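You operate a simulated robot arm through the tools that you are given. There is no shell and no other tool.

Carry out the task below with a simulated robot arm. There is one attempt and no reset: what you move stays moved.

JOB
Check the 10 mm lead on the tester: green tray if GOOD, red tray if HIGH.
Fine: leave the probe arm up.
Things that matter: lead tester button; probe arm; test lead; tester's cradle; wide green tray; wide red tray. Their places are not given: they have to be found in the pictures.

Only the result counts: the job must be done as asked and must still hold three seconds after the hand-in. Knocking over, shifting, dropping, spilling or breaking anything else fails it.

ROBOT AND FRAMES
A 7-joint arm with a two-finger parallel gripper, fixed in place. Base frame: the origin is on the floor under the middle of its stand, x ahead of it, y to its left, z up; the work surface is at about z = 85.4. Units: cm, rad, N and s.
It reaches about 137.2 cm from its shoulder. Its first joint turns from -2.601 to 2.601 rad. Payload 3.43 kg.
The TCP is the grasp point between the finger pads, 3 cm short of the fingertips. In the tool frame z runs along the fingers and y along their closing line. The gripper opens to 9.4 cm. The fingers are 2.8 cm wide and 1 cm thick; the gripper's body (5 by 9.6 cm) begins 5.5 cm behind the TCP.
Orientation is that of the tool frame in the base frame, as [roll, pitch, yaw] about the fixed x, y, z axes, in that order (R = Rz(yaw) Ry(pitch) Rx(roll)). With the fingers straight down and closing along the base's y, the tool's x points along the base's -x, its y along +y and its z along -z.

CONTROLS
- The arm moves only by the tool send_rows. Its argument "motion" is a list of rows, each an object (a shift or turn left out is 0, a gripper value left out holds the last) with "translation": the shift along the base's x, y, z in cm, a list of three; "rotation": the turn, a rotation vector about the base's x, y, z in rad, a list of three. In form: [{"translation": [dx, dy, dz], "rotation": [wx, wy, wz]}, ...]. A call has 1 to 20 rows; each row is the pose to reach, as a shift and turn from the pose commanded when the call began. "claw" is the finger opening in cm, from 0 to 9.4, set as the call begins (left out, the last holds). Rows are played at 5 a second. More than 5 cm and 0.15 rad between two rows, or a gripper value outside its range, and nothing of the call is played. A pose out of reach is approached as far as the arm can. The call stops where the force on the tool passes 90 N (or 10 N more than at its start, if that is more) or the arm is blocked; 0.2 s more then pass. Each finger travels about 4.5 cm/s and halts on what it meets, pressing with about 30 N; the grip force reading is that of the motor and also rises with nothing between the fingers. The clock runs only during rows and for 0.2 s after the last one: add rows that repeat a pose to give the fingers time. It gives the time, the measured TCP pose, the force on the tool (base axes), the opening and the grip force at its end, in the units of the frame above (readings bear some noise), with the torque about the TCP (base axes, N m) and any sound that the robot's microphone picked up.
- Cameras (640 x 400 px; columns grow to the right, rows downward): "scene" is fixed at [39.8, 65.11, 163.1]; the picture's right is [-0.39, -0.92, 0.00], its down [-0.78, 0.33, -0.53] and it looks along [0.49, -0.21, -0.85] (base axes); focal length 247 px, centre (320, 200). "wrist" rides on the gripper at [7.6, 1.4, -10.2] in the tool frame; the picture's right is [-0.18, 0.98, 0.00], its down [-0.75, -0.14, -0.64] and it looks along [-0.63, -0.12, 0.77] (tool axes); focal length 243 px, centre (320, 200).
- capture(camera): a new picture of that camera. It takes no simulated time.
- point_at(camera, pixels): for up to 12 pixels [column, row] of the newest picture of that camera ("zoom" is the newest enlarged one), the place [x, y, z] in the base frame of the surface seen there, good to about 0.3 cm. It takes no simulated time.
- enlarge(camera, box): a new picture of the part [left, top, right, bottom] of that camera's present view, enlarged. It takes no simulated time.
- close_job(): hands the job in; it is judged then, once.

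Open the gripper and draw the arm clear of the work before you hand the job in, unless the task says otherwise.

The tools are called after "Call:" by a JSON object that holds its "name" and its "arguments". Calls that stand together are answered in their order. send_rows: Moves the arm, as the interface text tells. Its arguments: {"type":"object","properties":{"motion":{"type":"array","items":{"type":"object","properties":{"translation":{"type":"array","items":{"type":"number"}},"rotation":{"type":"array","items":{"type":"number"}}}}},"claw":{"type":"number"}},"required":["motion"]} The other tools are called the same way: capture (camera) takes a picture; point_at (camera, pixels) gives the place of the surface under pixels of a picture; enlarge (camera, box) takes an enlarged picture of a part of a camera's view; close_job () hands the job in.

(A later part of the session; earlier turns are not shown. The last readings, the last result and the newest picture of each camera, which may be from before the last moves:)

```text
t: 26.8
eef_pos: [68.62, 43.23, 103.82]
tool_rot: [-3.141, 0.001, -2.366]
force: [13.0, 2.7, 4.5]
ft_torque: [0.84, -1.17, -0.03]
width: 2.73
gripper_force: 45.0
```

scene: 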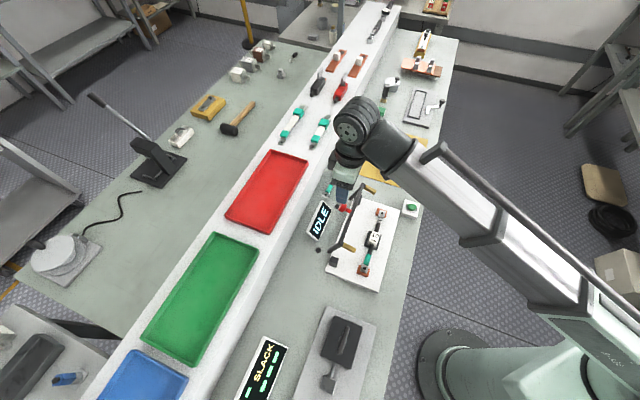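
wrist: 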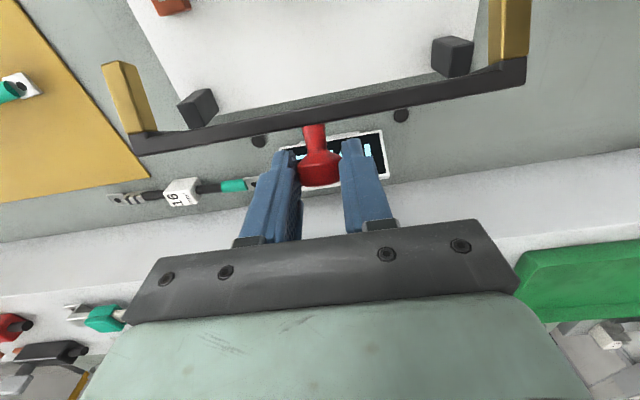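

Forces are still modest (n ≈ 11 N, z ≈ 4.5 N). I continue 2 cm along the arc with a slight drop.

Call:
{"name": "send_rows", "arguments": {"motion": [{"translation": [-0.33, -0.37, -0.07]}, {"translation": [-0.69, -0.73, -0.16]}, {"translation": [-1.04, -1.08, -0.28]}, {"translation": [-1.39, -1.43, -0.42]}, {"translation": [-1.39, -1.43, -0.42]}]}}

Call:
{"name": "capture", "arguments": {"camera": "wrist"}}

Call:
{"name": "capture", "arguments": {"camera": "scene"}}

```text
t: 28.0
eef_pos: [67.07, 41.61, 103.34]
tool_rot: [-3.139, 0.003, -2.363]
force: [19.4, -8.3, 19.3]
ft_torque: [0.68, -1.33, -0.16]
width: 2.73
gripper_force: 44.7
```

```text
taken
```

wrist: 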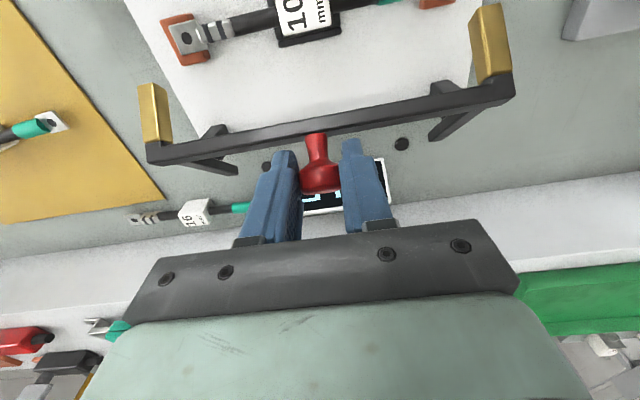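

```text
taken
```

scene: 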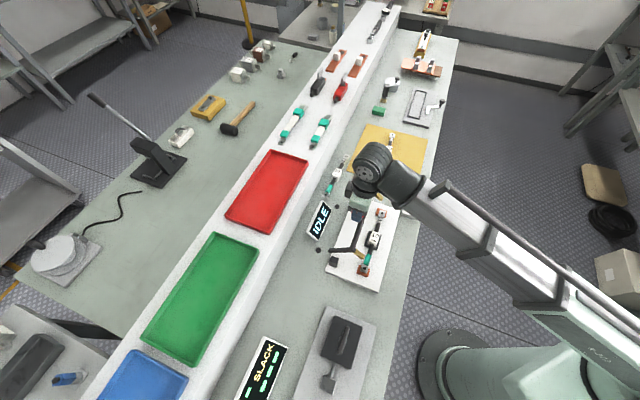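

The arm swings; the links are now visible in the wrist view at (215,155) and (440,115). I measure them to refine the hinge position since the upward force has grown to 19 N.

Call:
{"name": "enlarge", "arguments": {"camera": "wrist", "box": [380, 40, 540, 180]}}

Call:
{"name": "point_at", "arguments": {"camera": "wrist", "pixels": [[447, 92], [450, 113], [437, 134], [490, 87], [497, 60], [487, 15], [218, 133], [205, 158], [232, 170], [325, 132], [318, 150], [320, 178]]}}

Call:
{"name": "enlarge", "arguments": {"camera": "scene", "box": [310, 190, 390, 280]}}

```text
2.86 times, centred on (460, 110) of wrist
```

zoom: 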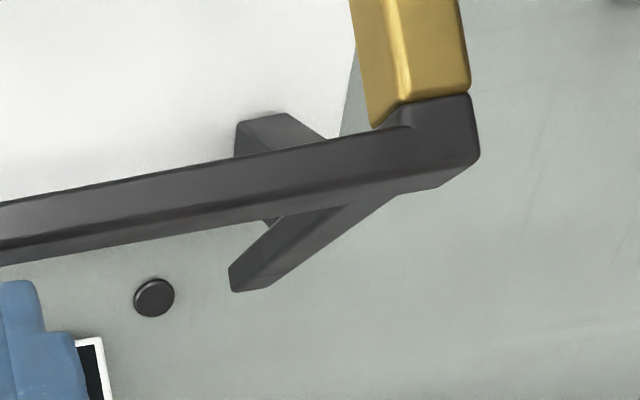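

```text
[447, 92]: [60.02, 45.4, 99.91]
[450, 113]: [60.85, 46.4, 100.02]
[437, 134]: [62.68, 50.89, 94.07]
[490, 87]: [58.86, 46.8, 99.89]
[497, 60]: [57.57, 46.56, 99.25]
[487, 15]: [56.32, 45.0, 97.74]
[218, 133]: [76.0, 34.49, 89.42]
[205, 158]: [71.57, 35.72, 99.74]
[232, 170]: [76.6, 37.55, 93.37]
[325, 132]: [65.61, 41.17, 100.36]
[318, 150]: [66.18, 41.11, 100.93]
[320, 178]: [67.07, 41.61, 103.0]
```

```text
4.44 times, centred on (350, 235) of scene
```

zoom: 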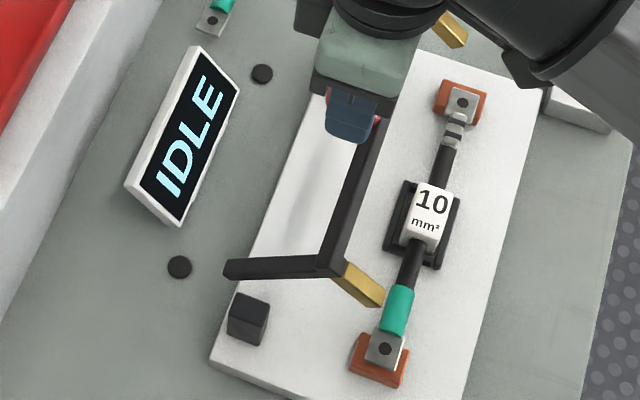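

The data fit a hinge at about n = 80.5, z = 89, knob radius 12.8 cm. I continue the arc, tilting the tool together with the arm to avoid twisting the knob, and correcting 0.1 cm sideways.

Call:
{"name": "send_rows", "arguments": {"motion": [{"translation": [-0.395, -0.495, -0.12], "rotation": [0.031, -0.031, 0]}, {"translation": [-0.807, -0.947, -0.29], "rotation": [0.0617, -0.0617, 0]}, {"translation": [-1.224, -1.364, -0.51], "rotation": [0.0926, -0.0926, 0]}, {"translation": [-1.634, -1.774, -0.76], "rotation": [0.1234, -0.1234, 0]}, {"translation": [-1.634, -1.774, -0.76], "rotation": [0.1234, -0.1234, 0]}]}}

```text
t: 29.2
eef_pos: [65.42, 39.98, 102.69]
tool_rot: [3.141, 0.174, -2.362]
force: [7.6, -14.1, 28.6]
ft_torque: [0.37, -0.92, -0.1]
width: 2.72
gripper_force: 45.0
```

Loads stay moderate (outward ≈28 N, sideways ≈15 N). I continue the arc with outward and sideways corrections.

Call:
{"name": "send_rows", "arguments": {"motion": [{"translation": [-0.41, -0.48, -0.19], "rotation": [0.031, -0.031, 0]}, {"translation": [-0.78, -0.92, -0.43], "rotation": [0.0617, -0.0617, 0]}, {"translation": [-1.18, -1.32, -0.74], "rotation": [0.0926, -0.0926, 0]}, {"translation": [-1.58, -1.72, -1.05], "rotation": [0.1234, -0.1234, 0]}, {"translation": [-1.58, -1.72, -1.05], "rotation": [0.1234, -0.1234, 0]}]}}

Call:
{"name": "capture", "arguments": {"camera": "wrist"}}

Call:
{"name": "enlarge", "arguments": {"camera": "scene", "box": [310, 190, 410, 290]}}

```text
t: 30.4
eef_pos: [63.81, 38.61, 101.41]
tool_rot: [3.137, 0.349, -2.362]
force: [4.4, 0.7, 11.6]
ft_torque: [0.86, -0.92, -0.04]
width: 2.73
gripper_force: 44.8
```

```text
taken
```

wrist: 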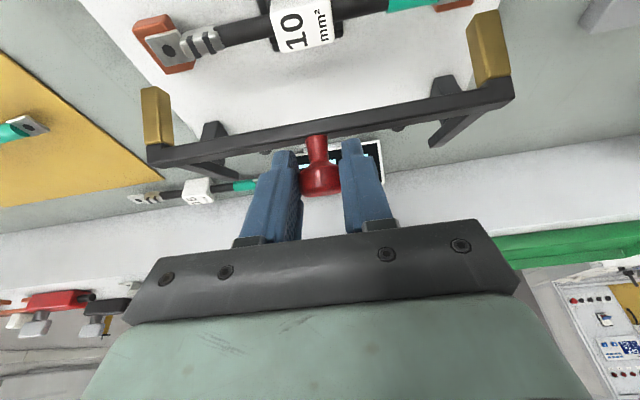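

```text
4.00 times, centred on (360, 240) of scene
```

zoom: 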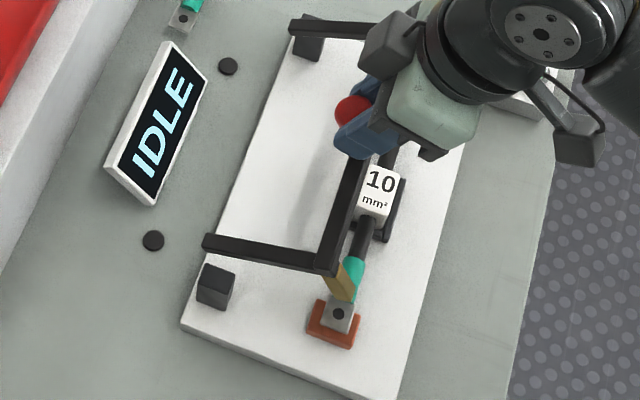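

Forces are low again (n ≈ 4, z ≈ 12 N) and the contacts head for the lugs. I continue another 10° of arc.

Call:
{"name": "send_rows", "arguments": {"motion": [{"translation": [-0.365, -0.385, -0.35], "rotation": [0.031, -0.031, 0]}, {"translation": [-0.73, -0.75, -0.73], "rotation": [0.0617, -0.0617, 0]}, {"translation": [-1.085, -1.105, -1.12], "rotation": [0.0926, -0.0926, 0]}, {"translation": [-1.43, -1.455, -1.53], "rotation": [0.1234, -0.1234, 0]}, {"translation": [-1.43, -1.455, -1.53], "rotation": [0.1234, -0.1234, 0]}]}}

Call:
{"name": "enlarge", "arguments": {"camera": "scene", "box": [310, 190, 410, 290]}}

```text
t: 31.6
eef_pos: [62.46, 36.92, 99.75]
tool_rot: [3.138, 0.521, -2.363]
force: [9.4, 18.8, -11.4]
ft_torque: [0.69, -0.65, 0.09]
width: 2.72
gripper_force: 45.3
```

```text
4.00 times, centred on (360, 240) of scene
```

zoom: 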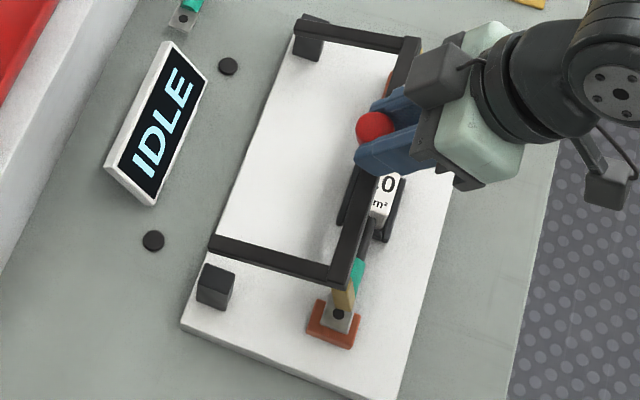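

The arm now pulls slightly inward (≈22 N), so I correct inward and go on 5° more, then look at the contact.

Call:
{"name": "send_rows", "arguments": {"motion": [{"translation": [-0.27, -0.24, -0.48], "rotation": [0.0154, -0.0154, 0]}, {"translation": [-0.535, -0.5, -0.95], "rotation": [0.0309, -0.0309, 0]}, {"translation": [-0.535, -0.5, -0.95], "rotation": [0.0309, -0.0309, 0]}]}}

Call:
{"name": "enlarge", "arguments": {"camera": "scene", "box": [310, 190, 410, 290]}}

Call:
{"name": "capture", "arguments": {"camera": "wrist"}}

```text
t: 32.4
eef_pos: [61.95, 36.45, 98.81]
tool_rot: [3.139, 0.567, -2.362]
force: [4.1, 10.9, 5.3]
ft_torque: [0.95, -0.96, 0.09]
width: 2.73
gripper_force: 44.9
```

```text
4.00 times, centred on (360, 240) of scene
```

zoom: 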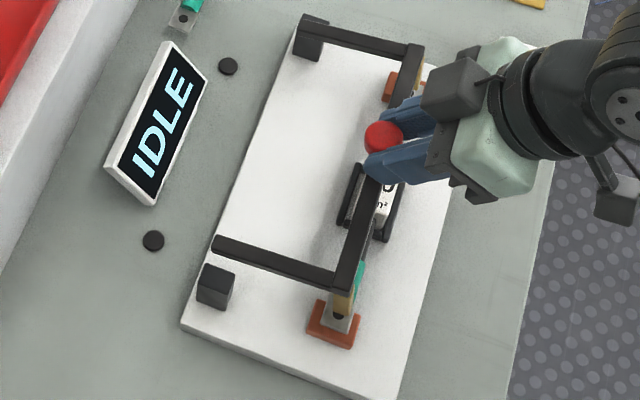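

```text
taken
```

wrist: 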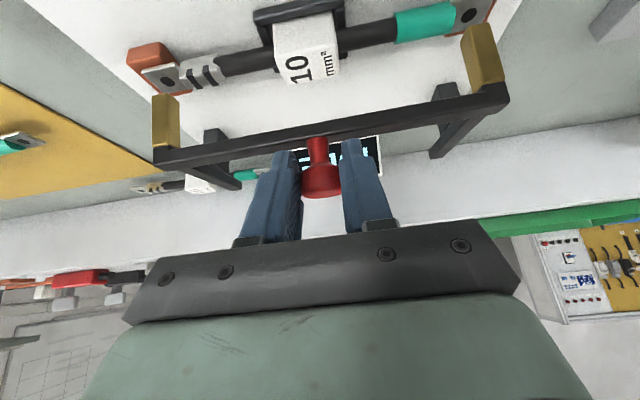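

Loads are small. I measure the contact tips relative to the lugs in this wrist view.

Call:
{"name": "point_at", "arguments": {"camera": "wrist", "pixels": [[165, 98], [165, 120], [478, 28], [487, 55], [487, 85], [170, 145], [470, 16], [165, 76], [325, 140], [307, 45], [204, 138], [440, 130]]}}

```text
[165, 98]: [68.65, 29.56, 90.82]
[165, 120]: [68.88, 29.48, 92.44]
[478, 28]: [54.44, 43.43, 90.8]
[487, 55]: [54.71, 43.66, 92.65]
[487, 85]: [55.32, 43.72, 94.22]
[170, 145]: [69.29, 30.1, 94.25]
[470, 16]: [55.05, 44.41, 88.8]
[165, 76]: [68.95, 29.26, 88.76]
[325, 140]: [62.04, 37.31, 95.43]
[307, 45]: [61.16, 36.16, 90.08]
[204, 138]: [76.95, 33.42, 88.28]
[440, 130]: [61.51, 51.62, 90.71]
```

The contact tips are at z ≈ 90.5 over the lugs (top z ≈ 88.8), so about 9° of swing remains. I go 6° further.

Call:
{"name": "send_rows", "arguments": {"motion": [{"translation": [-0.26, -0.26, -0.47], "rotation": [0.0154, -0.0154, 0]}, {"translation": [-0.51, -0.51, -0.95], "rotation": [0.0309, -0.0309, 0]}, {"translation": [-0.61, -0.61, -1.15], "rotation": [0.037, -0.037, 0]}, {"translation": [-0.61, -0.61, -1.15], "rotation": [0.037, -0.037, 0]}]}}

Call:
{"name": "enlarge", "arguments": {"camera": "scene", "box": [310, 190, 410, 290]}}

Call:
{"name": "capture", "arguments": {"camera": "wrist"}}

```text
t: 33.4
eef_pos: [61.26, 35.74, 97.92]
tool_rot: [3.137, 0.621, -2.365]
force: [1.8, 11.1, 7.5]
ft_torque: [1.07, -1.05, 0.13]
width: 2.74
gripper_force: 44.8
```

```text
4.00 times, centred on (360, 240) of scene
```

zoom: 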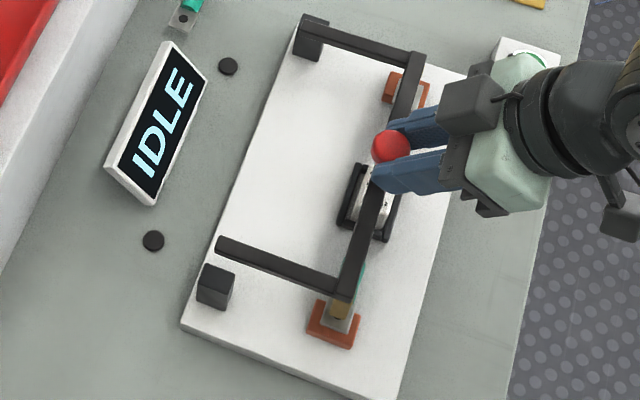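

```text
taken
```

wrist: 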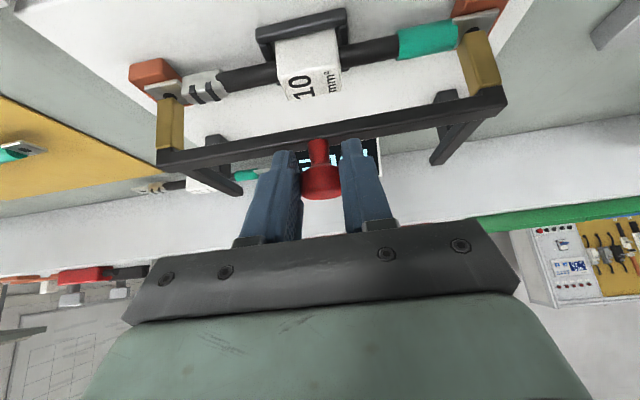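

The contact tips are nearly on the lugs. I proceed in small steps watching the force.

Call:
{"name": "send_rows", "arguments": {"motion": [{"translation": [-0.09, -0.09, -0.2]}, {"translation": [-0.17, -0.17, -0.38]}, {"translation": [-0.17, -0.17, -0.38]}]}}

Call:
{"name": "enlarge", "arguments": {"camera": "scene", "box": [340, 240, 400, 290]}}

Call:
{"name": "enlarge", "arguments": {"camera": "wrist", "box": [420, 0, 540, 120]}}

```text
t: 34.2
eef_pos: [61.03, 35.71, 97.58]
tool_rot: [3.139, 0.621, -2.36]
force: [4.2, 11.9, 16.8]
ft_torque: [0.33, -0.84, 0.18]
width: 2.7
gripper_force: 45.2
```

```text
8.00 times, centred on (370, 265) of scene
```

zoom: 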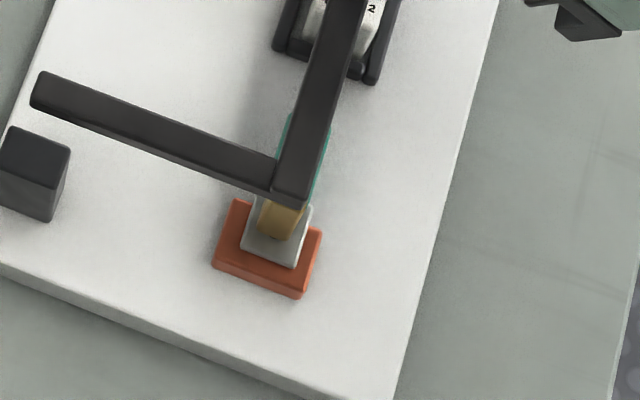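

```text
3.33 times, centred on (480, 60) of wrist
```

zoom: 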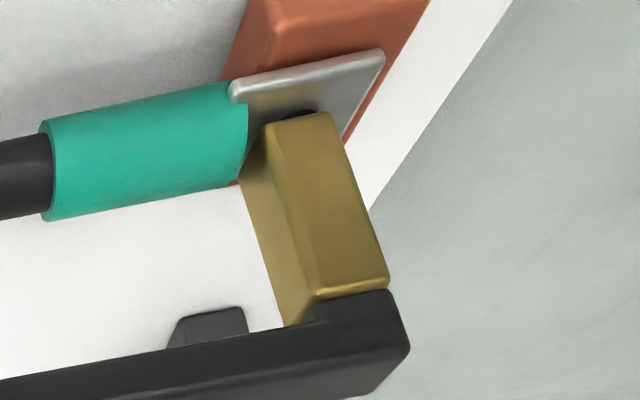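

The tip is just over the lug hole. I step another 2° down the arc.

Call:
{"name": "send_rows", "arguments": {"motion": [{"translation": [-0.08, -0.08, -0.19]}, {"translation": [-0.16, -0.16, -0.38]}, {"translation": [-0.16, -0.16, -0.38]}]}}

Call:
{"name": "enlarge", "arguments": {"camera": "wrist", "box": [420, 0, 540, 120]}}

Call:
{"name": "enlarge", "arguments": {"camera": "wrist", "box": [110, 30, 230, 180]}}

```text
t: 35.0
eef_pos: [61.04, 35.49, 97.36]
tool_rot: [3.139, 0.629, -2.363]
force: [10.4, 21.6, 30.4]
ft_torque: [0.41, -0.61, 0.13]
width: 2.72
gripper_force: 45.2
```

```text
3.33 times, centred on (480, 60) of wrist
```

zoom: 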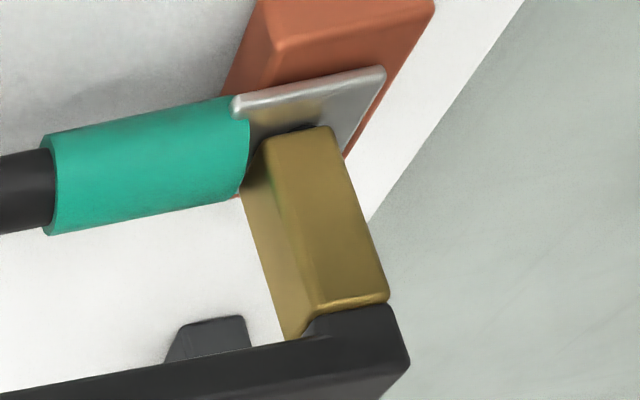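

```text
2.67 times, centred on (170, 105) of wrist
```

zoom: 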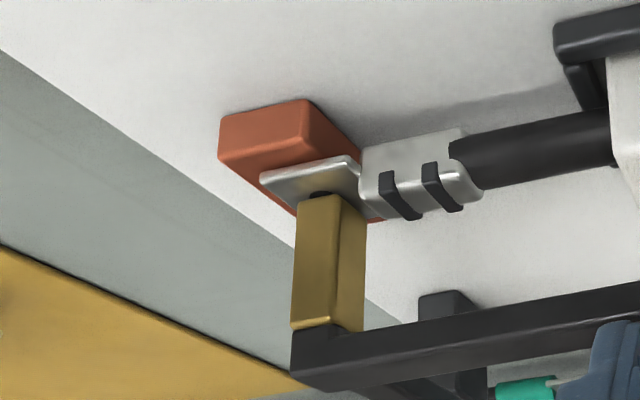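

Resistance rose to ≈38 N along the arc with the tip against the lug: contact is made. I open the fingers slightly and see whether the arm stays down.

Call:
{"name": "send_rows", "arguments": {"motion": [{"translation": [0, 0, 0]}, {"translation": [0, 0, 0]}, {"translation": [0, 0, 0]}], "claw": 3.6}}

Call:
{"name": "capture", "arguments": {"camera": "wrist"}}

Call:
{"name": "enlarge", "arguments": {"camera": "scene", "box": [310, 190, 410, 290]}}

```text
t: 35.8
eef_pos: [60.85, 35.4, 97.28]
tool_rot: [3.139, 0.619, -2.364]
force: [-0.5, 0.3, 0.0]
ft_torque: [-0.03, -0.03, 0.02]
width: 3.6
gripper_force: 0.1
```

```text
taken
```

wrist: 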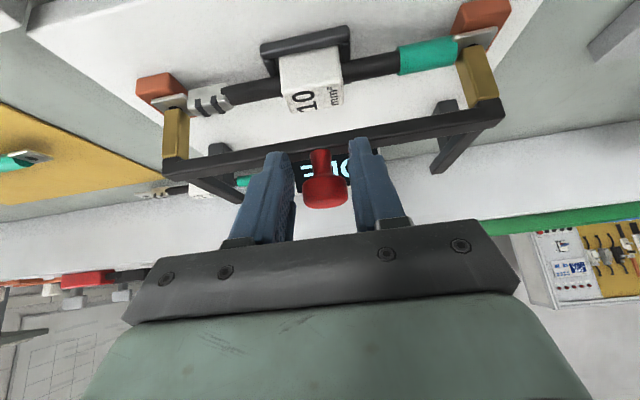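

```text
4.00 times, centred on (360, 240) of scene
```

zoom: 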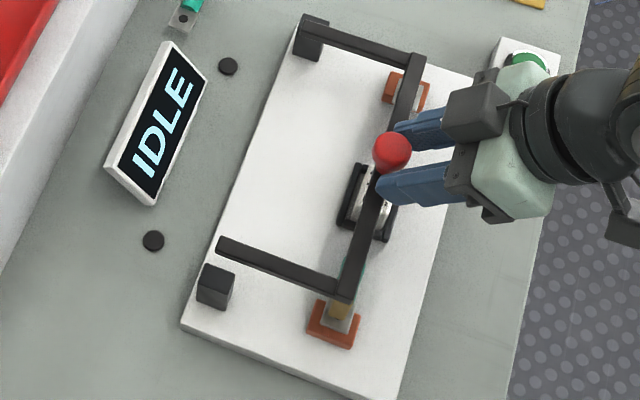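

The arm stays in place with zero force on the tool. I check both contact tips up close.

Call:
{"name": "enlarge", "arguments": {"camera": "wrist", "box": [420, 0, 540, 120]}}

Call:
{"name": "enlarge", "arguments": {"camera": "wrist", "box": [120, 60, 220, 180]}}

Call:
{"name": "point_at", "arguments": {"camera": "wrist", "pixels": [[474, 48], [480, 62], [484, 90], [175, 115], [174, 130], [172, 150], [178, 102], [465, 40], [323, 155], [320, 185], [325, 205]]}}

```text
3.33 times, centred on (480, 60) of wrist
```

zoom: 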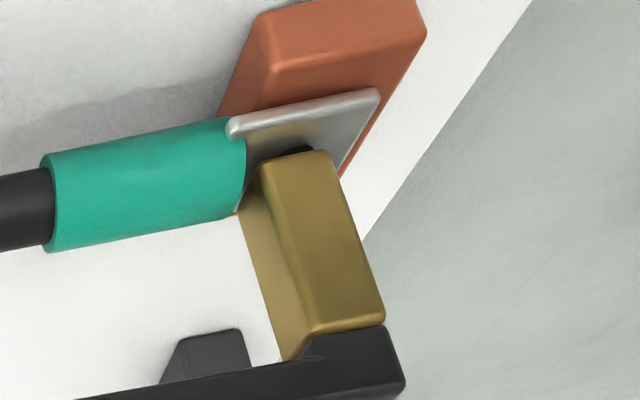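

```text
3.33 times, centred on (170, 120) of wrist
```

zoom: 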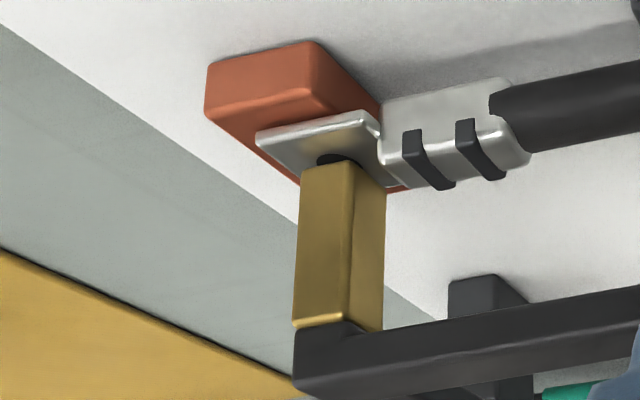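

```text
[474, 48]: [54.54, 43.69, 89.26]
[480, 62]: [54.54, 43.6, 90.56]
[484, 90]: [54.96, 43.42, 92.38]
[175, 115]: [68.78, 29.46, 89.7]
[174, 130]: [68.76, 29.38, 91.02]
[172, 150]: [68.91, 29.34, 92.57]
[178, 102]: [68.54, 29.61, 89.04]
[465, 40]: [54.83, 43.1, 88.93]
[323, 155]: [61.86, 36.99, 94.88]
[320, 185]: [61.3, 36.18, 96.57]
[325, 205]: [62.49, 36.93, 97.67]
```

The tips read z ≈ 89.1 against lug tops ≈ 88.9, essentially touching. I retreat along the finger axis, then return the tool to vertical, to press the bar down once from above for certainty.

Call:
{"name": "send_rows", "arguments": {"motion": [{"translation": [0, 0, 0]}, {"translation": [-0.82, -0.82, 1.62]}, {"translation": [-1.85, -1.85, 3.65]}, {"translation": [-3.29, -3.29, 6.5]}, {"translation": [-3.29, -3.29, 10], "rotation": [-0.0884, 0.0884, 0]}, {"translation": [-3.29, -3.29, 13], "rotation": [-0.177, 0.177, 0]}, {"translation": [-2, -2, 14], "rotation": [-0.265, 0.265, 0]}, {"translation": [-1, -1, 14], "rotation": [-0.354, 0.354, 0]}, {"translation": [0, 0, 14], "rotation": [-0.439, 0.439, 0]}, {"translation": [0, 0, 14], "rotation": [-0.439, 0.439, 0]}], "claw": 5}}

Call:
{"name": "capture", "arguments": {"camera": "wrist"}}

Call:
{"name": "capture", "arguments": {"camera": "scene"}}

Call:
{"name": "enlarge", "arguments": {"camera": "scene", "box": [310, 180, 430, 290]}}

```text
t: 37.9
eef_pos: [61.49, 35.94, 111.25]
tool_rot: [-3.135, 0.019, -2.366]
force: [12.7, 6.6, -23.0]
ft_torque: [0.06, -0.1, -0.01]
width: 4.99
gripper_force: 0.1
stopped in row 10: the force on the tool passed its limit at 99 N (the readings are from after the stop); the commanded pose is now the measured one
```

```text
taken
```

wrist: 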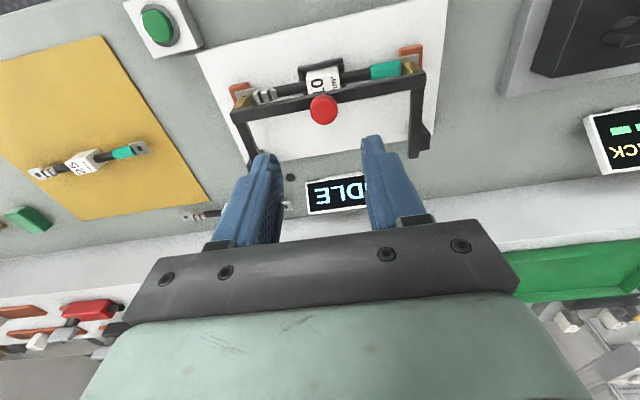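

```text
taken
```

scene: 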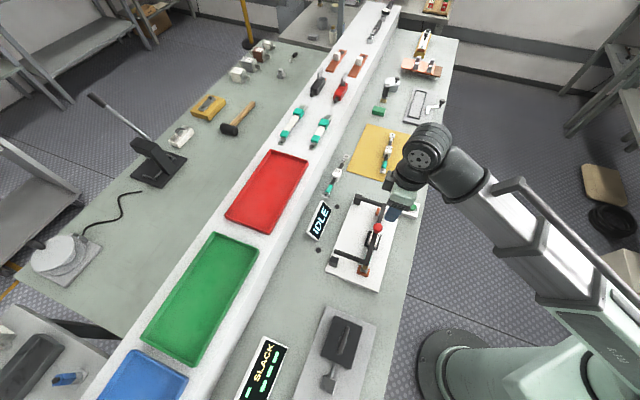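

```text
3.64 times, centred on (370, 235) of scene
```

zoom: 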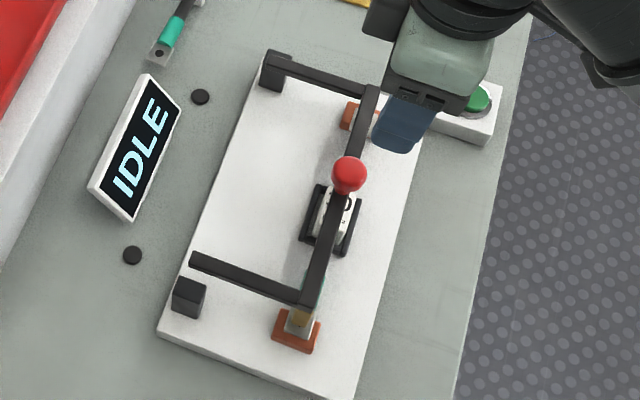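

The stop came in free air at the end of the re-tilt (probably inertial); the probe arm and lead look undisturbed. I hold still to re-read the force.

Call:
{"name": "send_rows", "arguments": {"motion": [{"translation": [0, 0, 0]}, {"translation": [0, 0, 0]}]}}

Call:
{"name": "point_at", "arguments": {"camera": "wrist", "pixels": [[323, 108], [313, 102], [333, 115], [290, 100], [360, 90], [240, 93], [410, 70], [235, 115], [425, 80], [158, 27], [152, 22]]}}

```text
t: 38.5
eef_pos: [61.4, 35.87, 111.24]
tool_rot: [-3.138, 0.02, -2.365]
force: [14.9, 9.1, -39.1]
ft_torque: [0.26, -0.97, -0.18]
width: 5.0
gripper_force: 0.1
```

```text
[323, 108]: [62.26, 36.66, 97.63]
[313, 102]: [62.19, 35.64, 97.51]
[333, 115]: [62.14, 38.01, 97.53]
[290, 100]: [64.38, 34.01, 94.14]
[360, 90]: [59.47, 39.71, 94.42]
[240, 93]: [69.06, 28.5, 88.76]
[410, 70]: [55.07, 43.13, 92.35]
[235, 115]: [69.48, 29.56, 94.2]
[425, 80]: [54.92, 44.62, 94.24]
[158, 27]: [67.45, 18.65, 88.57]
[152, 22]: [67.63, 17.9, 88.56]
```

A steady -39 N remains, likely the hand pressing on the robot's own forearm in this folded pose. I move outward and slightly up to relieve it.

Call:
{"name": "send_rows", "arguments": {"motion": [{"translation": [0.7, 0.7, 0.3]}, {"translation": [1.4, 1.4, 0.5]}, {"translation": [1.4, 1.4, 0.5]}]}}

Call:
{"name": "capture", "arguments": {"camera": "scene"}}

```text
t: 39.3
eef_pos: [62.78, 37.34, 111.82]
tool_rot: [-3.136, 0.015, -2.364]
force: [15.2, -5.7, -23.6]
ft_torque: [1.71, 0.14, 1.04]
width: 4.98
gripper_force: 0.1
```

```text
taken
```

scene: 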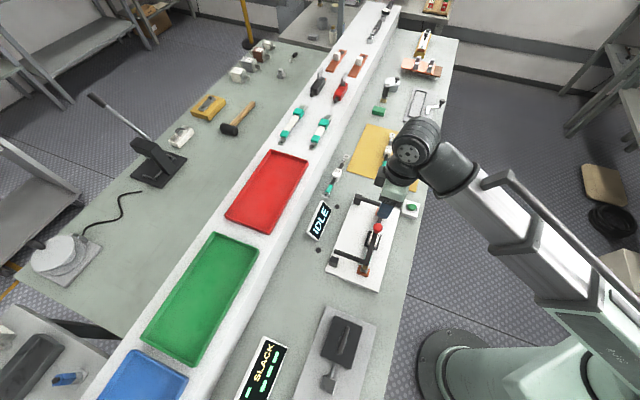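

I look closer at the hand and forearm to see what touches.

Call:
{"name": "enlarge", "arguments": {"camera": "scene", "box": [360, 110, 480, 220]}}

Call:
{"name": "capture", "arguments": {"camera": "wrist"}}

```text
3.64 times, centred on (420, 165) of scene
```

zoom: 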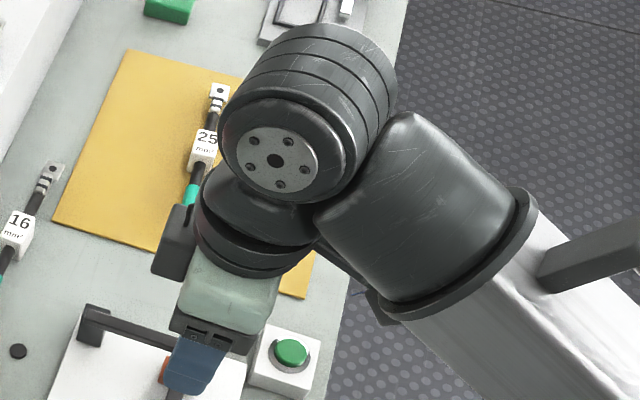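

```text
taken
```

wrist: 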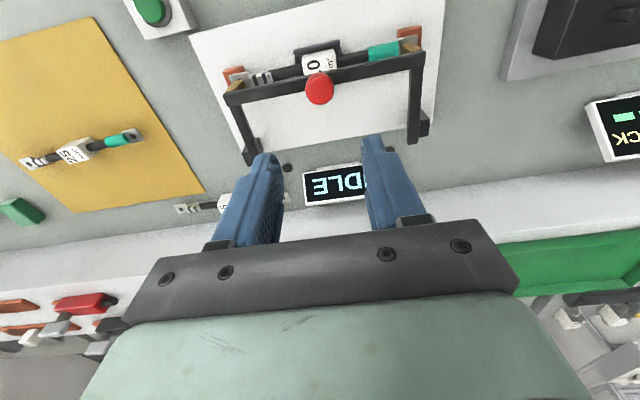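

The camera bracket (on the base-facing side) is touching the forearm in this folded pose. I move outward to where this orientation was free before, checking the force.

Call:
{"name": "send_rows", "arguments": {"motion": [{"translation": [1.0, 1.1, 0.3]}, {"translation": [2.2, 2.4, 0.6]}, {"translation": [3.5, 3.9, 1.0]}, {"translation": [5.2, 5.8, 1.2]}, {"translation": [7.0, 7.8, 1.4]}, {"translation": [7.0, 7.8, 1.4]}]}}

```text
t: 40.7
eef_pos: [69.79, 45.1, 113.04]
tool_rot: [-3.137, 0.016, -2.365]
force: [0.8, 0.2, 0.2]
ft_torque: [0.0, -0.04, -0.07]
width: 5.01
gripper_force: 0.0
```

Free of load again at (69.8, 45.1). I first straighten the small residual tilt and close the gripper.

Call:
{"name": "send_rows", "arguments": {"motion": [{"translation": [0, 0, 0.2], "rotation": [-0.0079, 0.0146, 0]}, {"translation": [0, 0, 0.2], "rotation": [-0.0079, 0.0146, 0]}, {"translation": [0, 0, 0.2], "rotation": [-0.0079, 0.0146, 0]}, {"translation": [0, 0, 0.2], "rotation": [-0.0079, 0.0146, 0]}, {"translation": [0, 0, 0.2], "rotation": [-0.0079, 0.0146, 0]}, {"translation": [0, 0, 0.2], "rotation": [-0.0079, 0.0146, 0]}], "claw": 0}}

Call:
{"name": "send_rows", "arguments": {"motion": [{"translation": [-0.77, -0.83, 0], "rotation": [0, 0, -0.143]}, {"translation": [-1.61, -1.73, 0], "rotation": [0, 0, -0.286]}, {"translation": [-2.53, -2.72, 0], "rotation": [0, 0, -0.428]}, {"translation": [-3.45, -3.71, 0], "rotation": [0, 0, -0.571]}, {"translation": [-4.3, -4.62, 0], "rotation": [0, 0, -0.714]}, {"translation": [-5.22, -5.61, 0], "rotation": [0, 0, -0.857]}, {"translation": [-6.06, -6.52, 0], "rotation": [0, 0, -1.0]}, {"translation": [-6.9, -7.43, 0], "rotation": [0, 0, -1.142]}, {"translation": [-7.67, -8.25, 0], "rotation": [0, 0, -1.285]}, {"translation": [-7.67, -8.25, 0], "rotation": [0, 0, -1.428]}, {"translation": [-7.67, -8.25, 0], "rotation": [0, 0, -1.571]}, {"translation": [-7.67, -8.25, 0], "rotation": [0, 0, -1.571]}]}}

Call:
{"name": "capture", "arguments": {"camera": "wrist"}}

Call:
{"name": "capture", "arguments": {"camera": "scene"}}

```text
t: 42.1
eef_pos: [69.67, 44.91, 113.23]
tool_rot: [3.141, 0.0, -2.364]
force: [-0.5, -0.1, -0.1]
ft_torque: [-0.01, -0.01, -0.01]
width: 0.02
gripper_force: 30.7
```

```text
t: 44.7
eef_pos: [62.47, 36.97, 112.72]
tool_rot: [3.131, 0.002, 2.346]
force: [0.7, -0.1, -0.5]
ft_torque: [0.06, 0.01, 0.05]
width: 0.0
gripper_force: 30.1
out of reach, approached as far as the arm can: row 9, 10, 11, 12
```

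```text
taken
```

wrist: 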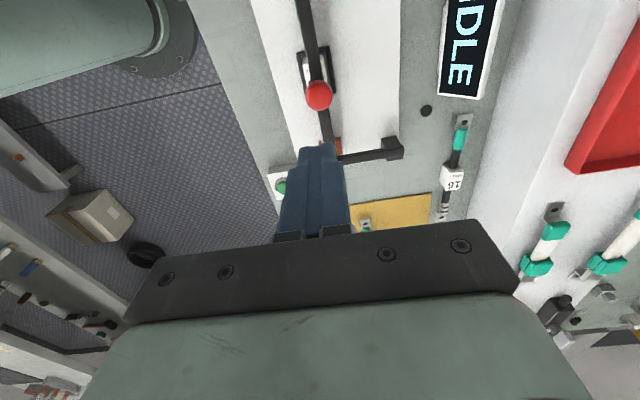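

```text
taken
```

scene: 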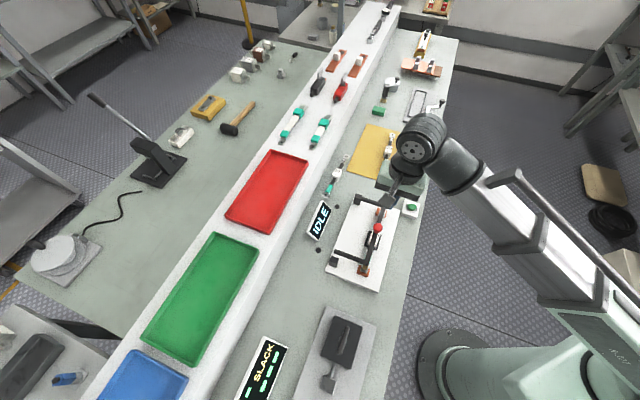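

Near this height the pose is at the edge of reach; going down resolves it. I measure the knob top at (318,95).

Call:
{"name": "point_at", "arguments": {"camera": "wrist", "pixels": [[318, 95], [308, 95], [328, 93], [318, 105], [318, 84], [322, 115], [308, 30], [300, 65]]}}

Call:
{"name": "send_rows", "arguments": {"motion": [{"translation": [0, 0, -2.5]}, {"translation": [0, 0, -5]}, {"translation": [0, 0, -7.5]}, {"translation": [0, 0, -7.5]}]}}

```text
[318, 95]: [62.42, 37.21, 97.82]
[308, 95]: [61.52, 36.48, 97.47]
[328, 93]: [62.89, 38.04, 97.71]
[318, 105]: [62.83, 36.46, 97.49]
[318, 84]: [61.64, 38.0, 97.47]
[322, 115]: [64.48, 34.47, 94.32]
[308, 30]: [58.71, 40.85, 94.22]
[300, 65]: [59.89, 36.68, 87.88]
```

```text
t: 45.7
eef_pos: [62.19, 36.96, 105.13]
tool_rot: [3.142, 0.0, 2.347]
force: [-0.3, 0.4, -0.3]
ft_torque: [0.01, -0.02, 0.05]
width: 0.0
gripper_force: 29.9
```

Knob top is about (62.3, 37.2, 97.8). I shift slightly and lower the closed fingertips to just above it.

Call:
{"name": "send_rows", "arguments": {"motion": [{"translation": [0.15, 0.2, -2]}, {"translation": [0.15, 0.2, -3.6]}, {"translation": [0.15, 0.2, -4.1]}, {"translation": [0.15, 0.2, -4.1]}]}}

```text
t: 46.7
eef_pos: [62.52, 37.17, 101.23]
tool_rot: [-3.141, 0.0, 2.348]
force: [-0.1, 0.5, 0.1]
ft_torque: [-0.02, -0.04, 0.02]
width: 0.0
gripper_force: 30.1
```

Fingertips are just above the knob. I lower in 0.15 cm steps to feel contact.

Call:
{"name": "send_rows", "arguments": {"motion": [{"translation": [0, 0, -0.15]}, {"translation": [0, 0, -0.3]}, {"translation": [0, 0, -0.3]}]}}

Call:
{"name": "send_rows", "arguments": {"motion": [{"translation": [0, 0, -0.1]}, {"translation": [0, 0, -0.2]}, {"translation": [0, 0, -0.2]}]}}

```text
t: 47.5
eef_pos: [62.63, 37.35, 100.83]
tool_rot: [-3.141, 0.001, 2.347]
force: [-0.5, 0.6, -0.6]
ft_torque: [-0.03, 0.0, 0.01]
width: 0.0
gripper_force: 30.4
```

```text
t: 48.3
eef_pos: [62.54, 37.21, 100.64]
tool_rot: [3.14, 0.002, 2.349]
force: [-0.3, 0.5, -0.3]
ft_torque: [0.0, -0.01, -0.07]
width: 0.03
gripper_force: 29.7
```

Still no contact at tip z ≈ 97.6. I go on in small steps.

Call:
{"name": "send_rows", "arguments": {"motion": [{"translation": [0, 0, -0.1]}, {"translation": [0, 0, -0.2]}, {"translation": [0, 0, -0.2]}]}}

Call:
{"name": "send_rows", "arguments": {"motion": [{"translation": [0, 0, -0.08]}, {"translation": [0, 0, -0.15]}, {"translation": [0, 0, -0.15]}]}}

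```text
t: 49.1
eef_pos: [62.6, 37.14, 100.67]
tool_rot: [-3.141, 0.001, 2.347]
force: [-1.0, 2.5, 13.5]
ft_torque: [0.05, -0.05, -0.12]
width: 0.0
gripper_force: 30.6
```

```text
t: 49.9
eef_pos: [62.47, 37.09, 100.54]
tool_rot: [3.139, 0.002, 2.346]
force: [-2.5, -1.3, 54.9]
ft_torque: [0.03, 0.08, 0.08]
width: 0.0
gripper_force: 30.2
```

Rigid contact: 55 N at once, so the probe arm is firmly down. I rise and move over toward the button.

Call:
{"name": "send_rows", "arguments": {"motion": [{"translation": [0, 0, 0.3]}, {"translation": [0, 0, 2]}, {"translation": [0, 0, 5]}, {"translation": [1.2, -4.3, 5]}, {"translation": [2.4, -8.7, 4]}, {"translation": [3.6, -13.1, 3]}, {"translation": [4.8, -17.5, 2]}, {"translation": [5.05, -18.5, 2]}, {"translation": [5.05, -18.5, 2]}]}}

Call:
{"name": "capture", "arguments": {"camera": "wrist"}}

Call:
{"name": "capture", "arguments": {"camera": "scene"}}

```text
t: 51.9
eef_pos: [67.48, 18.56, 102.28]
tool_rot: [-3.141, -0.001, 2.348]
force: [1.0, 0.1, 0.1]
ft_torque: [0.01, 0.01, 0.03]
width: 0.01
gripper_force: 29.8
```

```text
taken
```

wrist: 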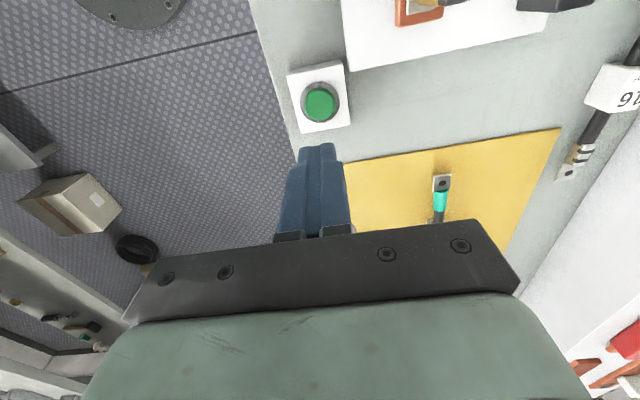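

```text
taken
```

scene: 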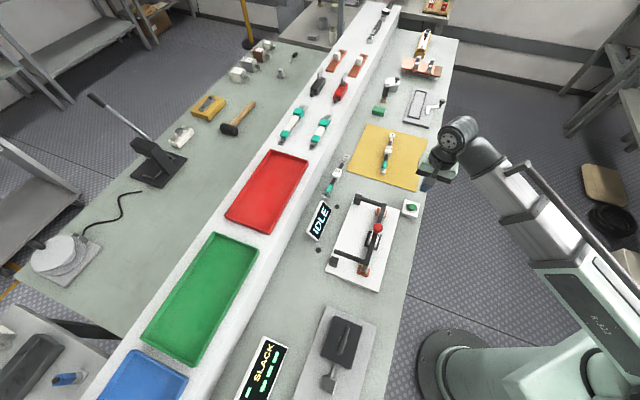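

The button is at (320,103) in the wrist view. I measure it, and inspect the probe arm in the unobstructed scene view.

Call:
{"name": "point_at", "arguments": {"camera": "wrist", "pixels": [[320, 103], [310, 103], [330, 103], [320, 95], [320, 112], [300, 80], [343, 90], [338, 125]]}}

Call:
{"name": "enlarge", "arguments": {"camera": "scene", "box": [310, 180, 430, 290]}}

```text
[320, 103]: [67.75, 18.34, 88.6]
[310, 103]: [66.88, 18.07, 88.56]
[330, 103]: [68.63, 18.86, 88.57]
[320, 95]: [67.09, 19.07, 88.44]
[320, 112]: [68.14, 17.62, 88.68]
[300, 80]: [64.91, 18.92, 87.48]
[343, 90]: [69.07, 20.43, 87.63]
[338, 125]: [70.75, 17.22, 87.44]
```

```text
3.64 times, centred on (370, 235) of scene
```

zoom: 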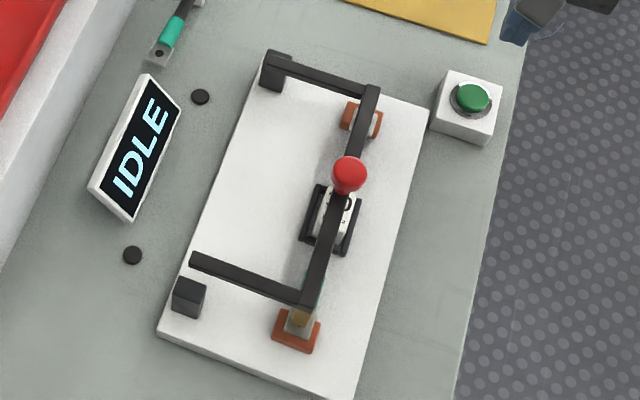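

Button centre: (67.75, 18.35, 88.6). I centre over it and descend to just above.

Call:
{"name": "send_rows", "arguments": {"motion": [{"translation": [0.27, -0.2, -3]}, {"translation": [0.27, -0.2, -6.5]}, {"translation": [0.27, -0.2, -9]}, {"translation": [0.27, -0.2, -10.2]}, {"translation": [0.27, -0.2, -10.2]}]}}

Call:
{"name": "capture", "arguments": {"camera": "wrist"}}

```text
t: 53.1
eef_pos: [67.78, 18.35, 92.1]
tool_rot: [3.14, 0.0, 2.348]
force: [1.0, -0.7, 0.5]
ft_torque: [-0.02, 0.03, 0.02]
width: 0.0
gripper_force: 29.9
```

```text
taken
```

wrist: 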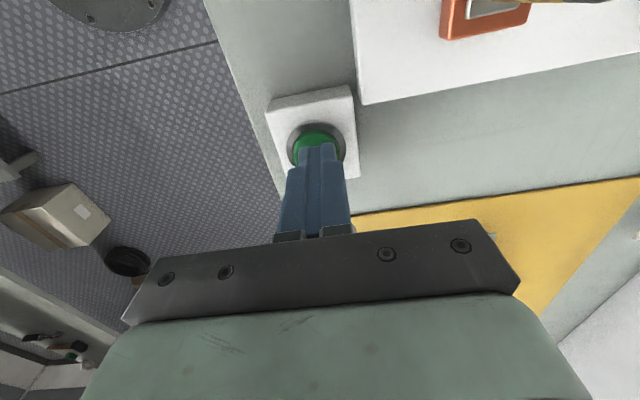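

The fingertips hover right over the button. I press down in small steps.

Call:
{"name": "send_rows", "arguments": {"motion": [{"translation": [0, 0, -0.2]}, {"translation": [0, 0, -0.4]}, {"translation": [0, 0, -0.6]}, {"translation": [0, 0, -0.6]}]}}

Call:
{"name": "enlarge", "arguments": {"camera": "scene", "box": [310, 180, 430, 290]}}

```text
t: 54.1
eef_pos: [67.85, 18.49, 91.71]
tool_rot: [-3.142, 0.0, 2.346]
force: [0.2, 0.5, 0.2]
ft_torque: [-0.01, 0.01, -0.01]
width: 0.01
gripper_force: 30.0
```

```text
3.64 times, centred on (370, 235) of scene
```

zoom: 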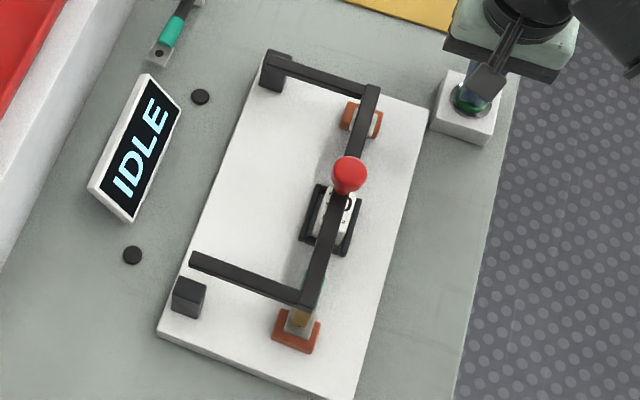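

No contact yet. I press 0.3 cm more.

Call:
{"name": "send_rows", "arguments": {"motion": [{"translation": [0, 0, -0.15]}, {"translation": [0, 0, -0.3]}, {"translation": [0, 0, -0.3]}]}}

Call:
{"name": "enlarge", "arguments": {"camera": "scene", "box": [310, 180, 430, 290]}}

```text
t: 54.9
eef_pos: [67.82, 18.43, 91.29]
tool_rot: [3.141, 0.0, 2.349]
force: [1.5, 0.5, 2.3]
ft_torque: [-0.01, -0.01, 0.0]
width: 0.0
gripper_force: 30.1
heard: click, click
```

```text
3.64 times, centred on (370, 235) of scene
```

zoom: 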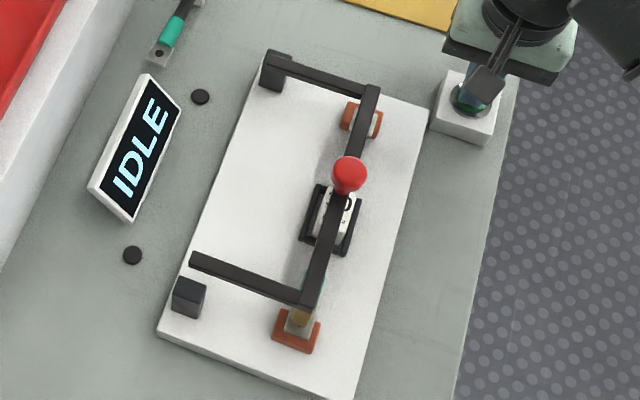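

Two clicks were heard but the display still reads IDLE at (140,145) in the zoom. I hold briefly, then read again.

Call:
{"name": "send_rows", "arguments": {"motion": [{"translation": [0, 0, 0]}, {"translation": [0, 0, 0]}, {"translation": [0, 0, 0]}, {"translation": [0, 0, 0]}, {"translation": [0, 0, 0]}]}}

Call:
{"name": "enlarge", "arguments": {"camera": "scene", "box": [310, 180, 430, 290]}}

```text
t: 56.1
eef_pos: [67.72, 18.47, 91.25]
tool_rot: [-3.141, 0.001, 2.348]
force: [0.7, -1.2, 2.7]
ft_torque: [0.0, 0.01, -0.01]
width: 0.01
gripper_force: 29.8
```

```text
3.64 times, centred on (370, 235) of scene
```

zoom: 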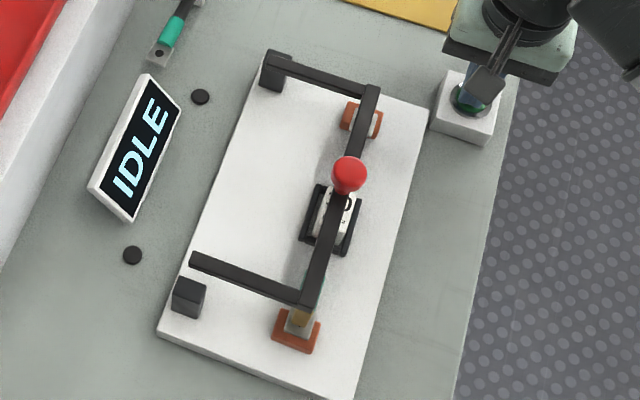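

Only 2.7 N on the button; it may not be fully in. I press another 0.25 cm.

Call:
{"name": "send_rows", "arguments": {"motion": [{"translation": [0, 0, -0.12]}, {"translation": [0, 0, -0.25]}, {"translation": [0, 0, -0.25]}, {"translation": [0, 0, -0.25]}]}}

Call:
{"name": "enlarge", "arguments": {"camera": "scene", "box": [310, 180, 430, 290]}}

```text
t: 57.1
eef_pos: [67.5, 18.52, 91.06]
tool_rot: [3.141, -0.001, 2.347]
force: [3.3, -1.2, 8.8]
ft_torque: [-0.01, -0.1, 0.04]
width: 0.01
gripper_force: 30.5
```

```text
3.64 times, centred on (370, 235) of scene
```

zoom: 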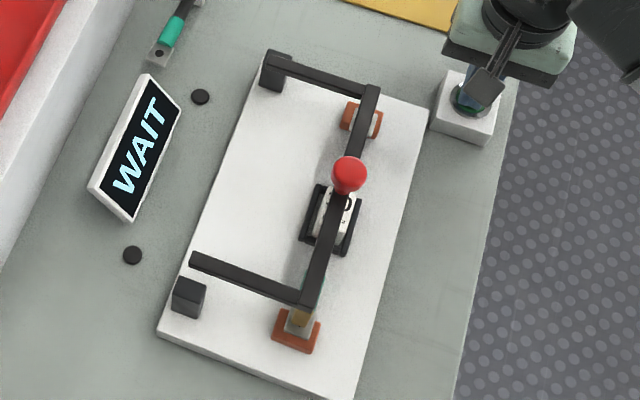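

The display now shows WAIT. I release the button by rising a little and wait.

Call:
{"name": "send_rows", "arguments": {"motion": [{"translation": [0, 0, 0.4]}, {"translation": [0, 0, 1.5]}, {"translation": [0, 0, 3]}, {"translation": [0, 0, 3]}, {"translation": [0, 0, 3]}, {"translation": [0, 0, 3]}, {"translation": [0, 0, 3]}, {"translation": [0, 0, 3]}, {"translation": [0, 0, 3]}, {"translation": [0, 0, 3]}]}}

Call:
{"name": "enlarge", "arguments": {"camera": "scene", "box": [310, 180, 430, 290]}}

```text
t: 59.3
eef_pos: [67.92, 18.56, 94.22]
tool_rot: [-3.141, 0.001, 2.346]
force: [0.1, -0.1, 0.1]
ft_torque: [-0.02, -0.02, -0.01]
width: 0.0
gripper_force: 29.4
```

```text
3.64 times, centred on (370, 235) of scene
```

zoom: 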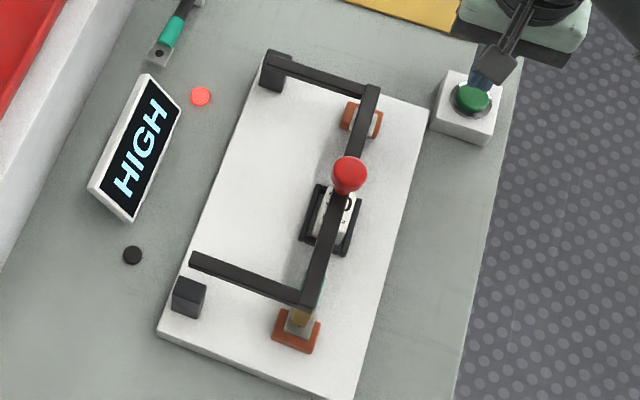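

The display reads HIGH and the red lamp at (200,97) is lit. I wait a moment to confirm it is steady.

Call:
{"name": "send_rows", "arguments": {"motion": [{"translation": [0, 0, 2]}, {"translation": [0, 0, 4]}, {"translation": [0, 0, 6]}, {"translation": [0, 0, 6]}, {"translation": [0, 0, 6]}, {"translation": [0, 0, 6]}, {"translation": [0, 0, 6]}, {"translation": [0, 0, 6]}]}}

Call:
{"name": "enlarge", "arguments": {"camera": "scene", "box": [310, 180, 430, 290]}}

Call:
{"name": "capture", "arguments": {"camera": "scene"}}

```text
t: 61.1
eef_pos: [67.86, 18.68, 100.18]
tool_rot: [-3.141, 0.001, 2.347]
force: [0.3, 0.3, -0.1]
ft_torque: [-0.01, 0.01, 0.02]
width: 0.0
gripper_force: 29.9
```

```text
3.64 times, centred on (370, 235) of scene
```

zoom: 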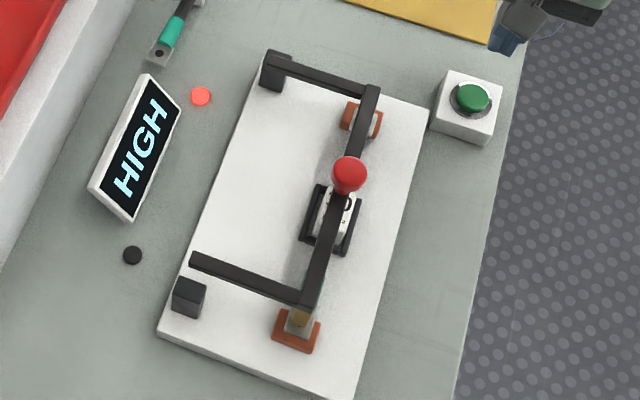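

```text
taken
```

scene: 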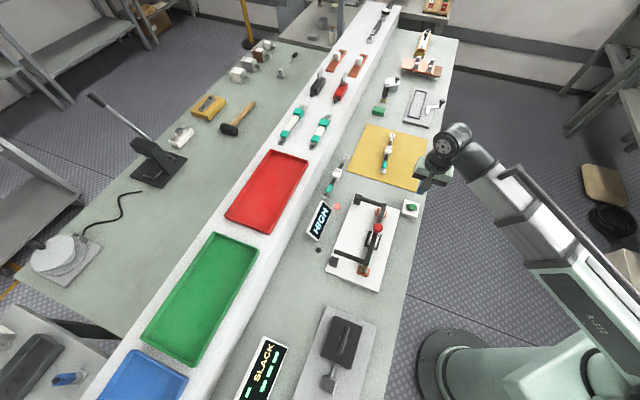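

The verdict is steady: HIGH, so the lead goes to the red tray. First the probe arm must be raised: I return over to the free position, turning the tool back by +90°.

Call:
{"name": "send_rows", "arguments": {"motion": [{"translation": [0, 0.5, 3], "rotation": [0, 0, 0.1]}, {"translation": [0.1, 2.5, 6], "rotation": [0, 0, 0.24]}, {"translation": [0.3, 5.0, 9], "rotation": [0, 0, 0.38]}, {"translation": [0.5, 8.0, 11], "rotation": [0, 0, 0.52]}, {"translation": [0.7, 11.2, 12], "rotation": [0, 0, 0.66]}, {"translation": [1.0, 14.4, 12.8], "rotation": [0, 0, 0.8]}, {"translation": [1.2, 17.6, 12.8], "rotation": [0, 0, 0.94]}, {"translation": [1.5, 20.8, 12.8], "rotation": [0, 0, 1.08]}, {"translation": [1.8, 24.0, 12.8], "rotation": [0, 0, 1.22]}, {"translation": [1.94, 26.4, 12.8], "rotation": [0, 0, 1.36]}, {"translation": [1.94, 26.4, 12.8], "rotation": [0, 0, 1.48]}, {"translation": [1.94, 26.4, 12.8], "rotation": [0, 0, 1.571]}, {"translation": [1.94, 26.4, 12.8], "rotation": [0, 0, 1.571]}], "claw": 5}}

```text
t: 63.9
eef_pos: [69.74, 44.81, 112.68]
tool_rot: [-3.141, 0.002, -2.364]
force: [0.2, -0.7, 0.3]
ft_torque: [-0.02, 0.0, 0.03]
width: 5.02
gripper_force: 0.1
```

Free and vertical at (69.7, 44.8). I tilt the tool by 0.62 rad here first, then move in to stand off from the knob along the tilted finger axis.

Call:
{"name": "send_rows", "arguments": {"motion": [{"translation": [0, 0, 0], "rotation": [0.0884, -0.0884, 0]}, {"translation": [0, 0, 0], "rotation": [0.177, -0.177, 0]}, {"translation": [-1, -1, 0], "rotation": [0.265, -0.265, 0]}, {"translation": [-2.5, -2.6, 0], "rotation": [0.354, -0.354, 0]}, {"translation": [-4.5, -4.7, -1], "rotation": [0.439, -0.439, 0]}, {"translation": [-7, -7.3, -3], "rotation": [0.439, -0.439, 0]}, {"translation": [-9.5, -9.9, -5.5], "rotation": [0.439, -0.439, 0]}, {"translation": [-11.5, -11.95, -7.9], "rotation": [0.439, -0.439, 0]}, {"translation": [-11.5, -11.95, -7.9], "rotation": [0.439, -0.439, 0]}]}}

Call:
{"name": "capture", "arguments": {"camera": "wrist"}}

Call:
{"name": "capture", "arguments": {"camera": "scene"}}

```text
t: 65.9
eef_pos: [58.29, 32.85, 105.05]
tool_rot: [3.134, 0.621, -2.366]
force: [0.4, -0.2, 0.1]
ft_torque: [-0.05, -0.01, -0.01]
width: 5.0
gripper_force: 0.1
```

```text
taken
```

wrist: 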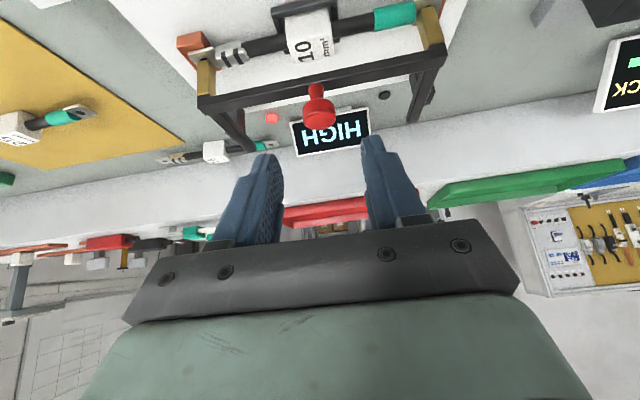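

```text
taken
```

scene: 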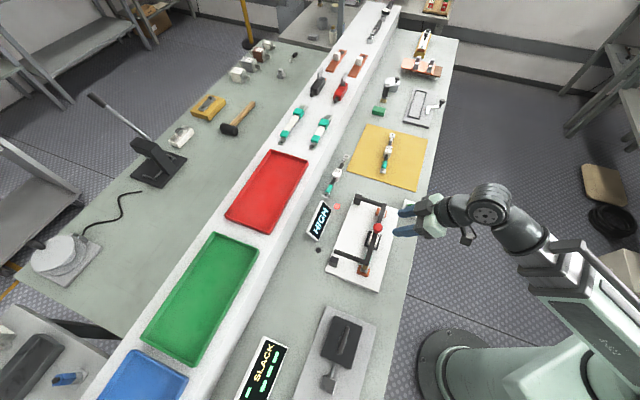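

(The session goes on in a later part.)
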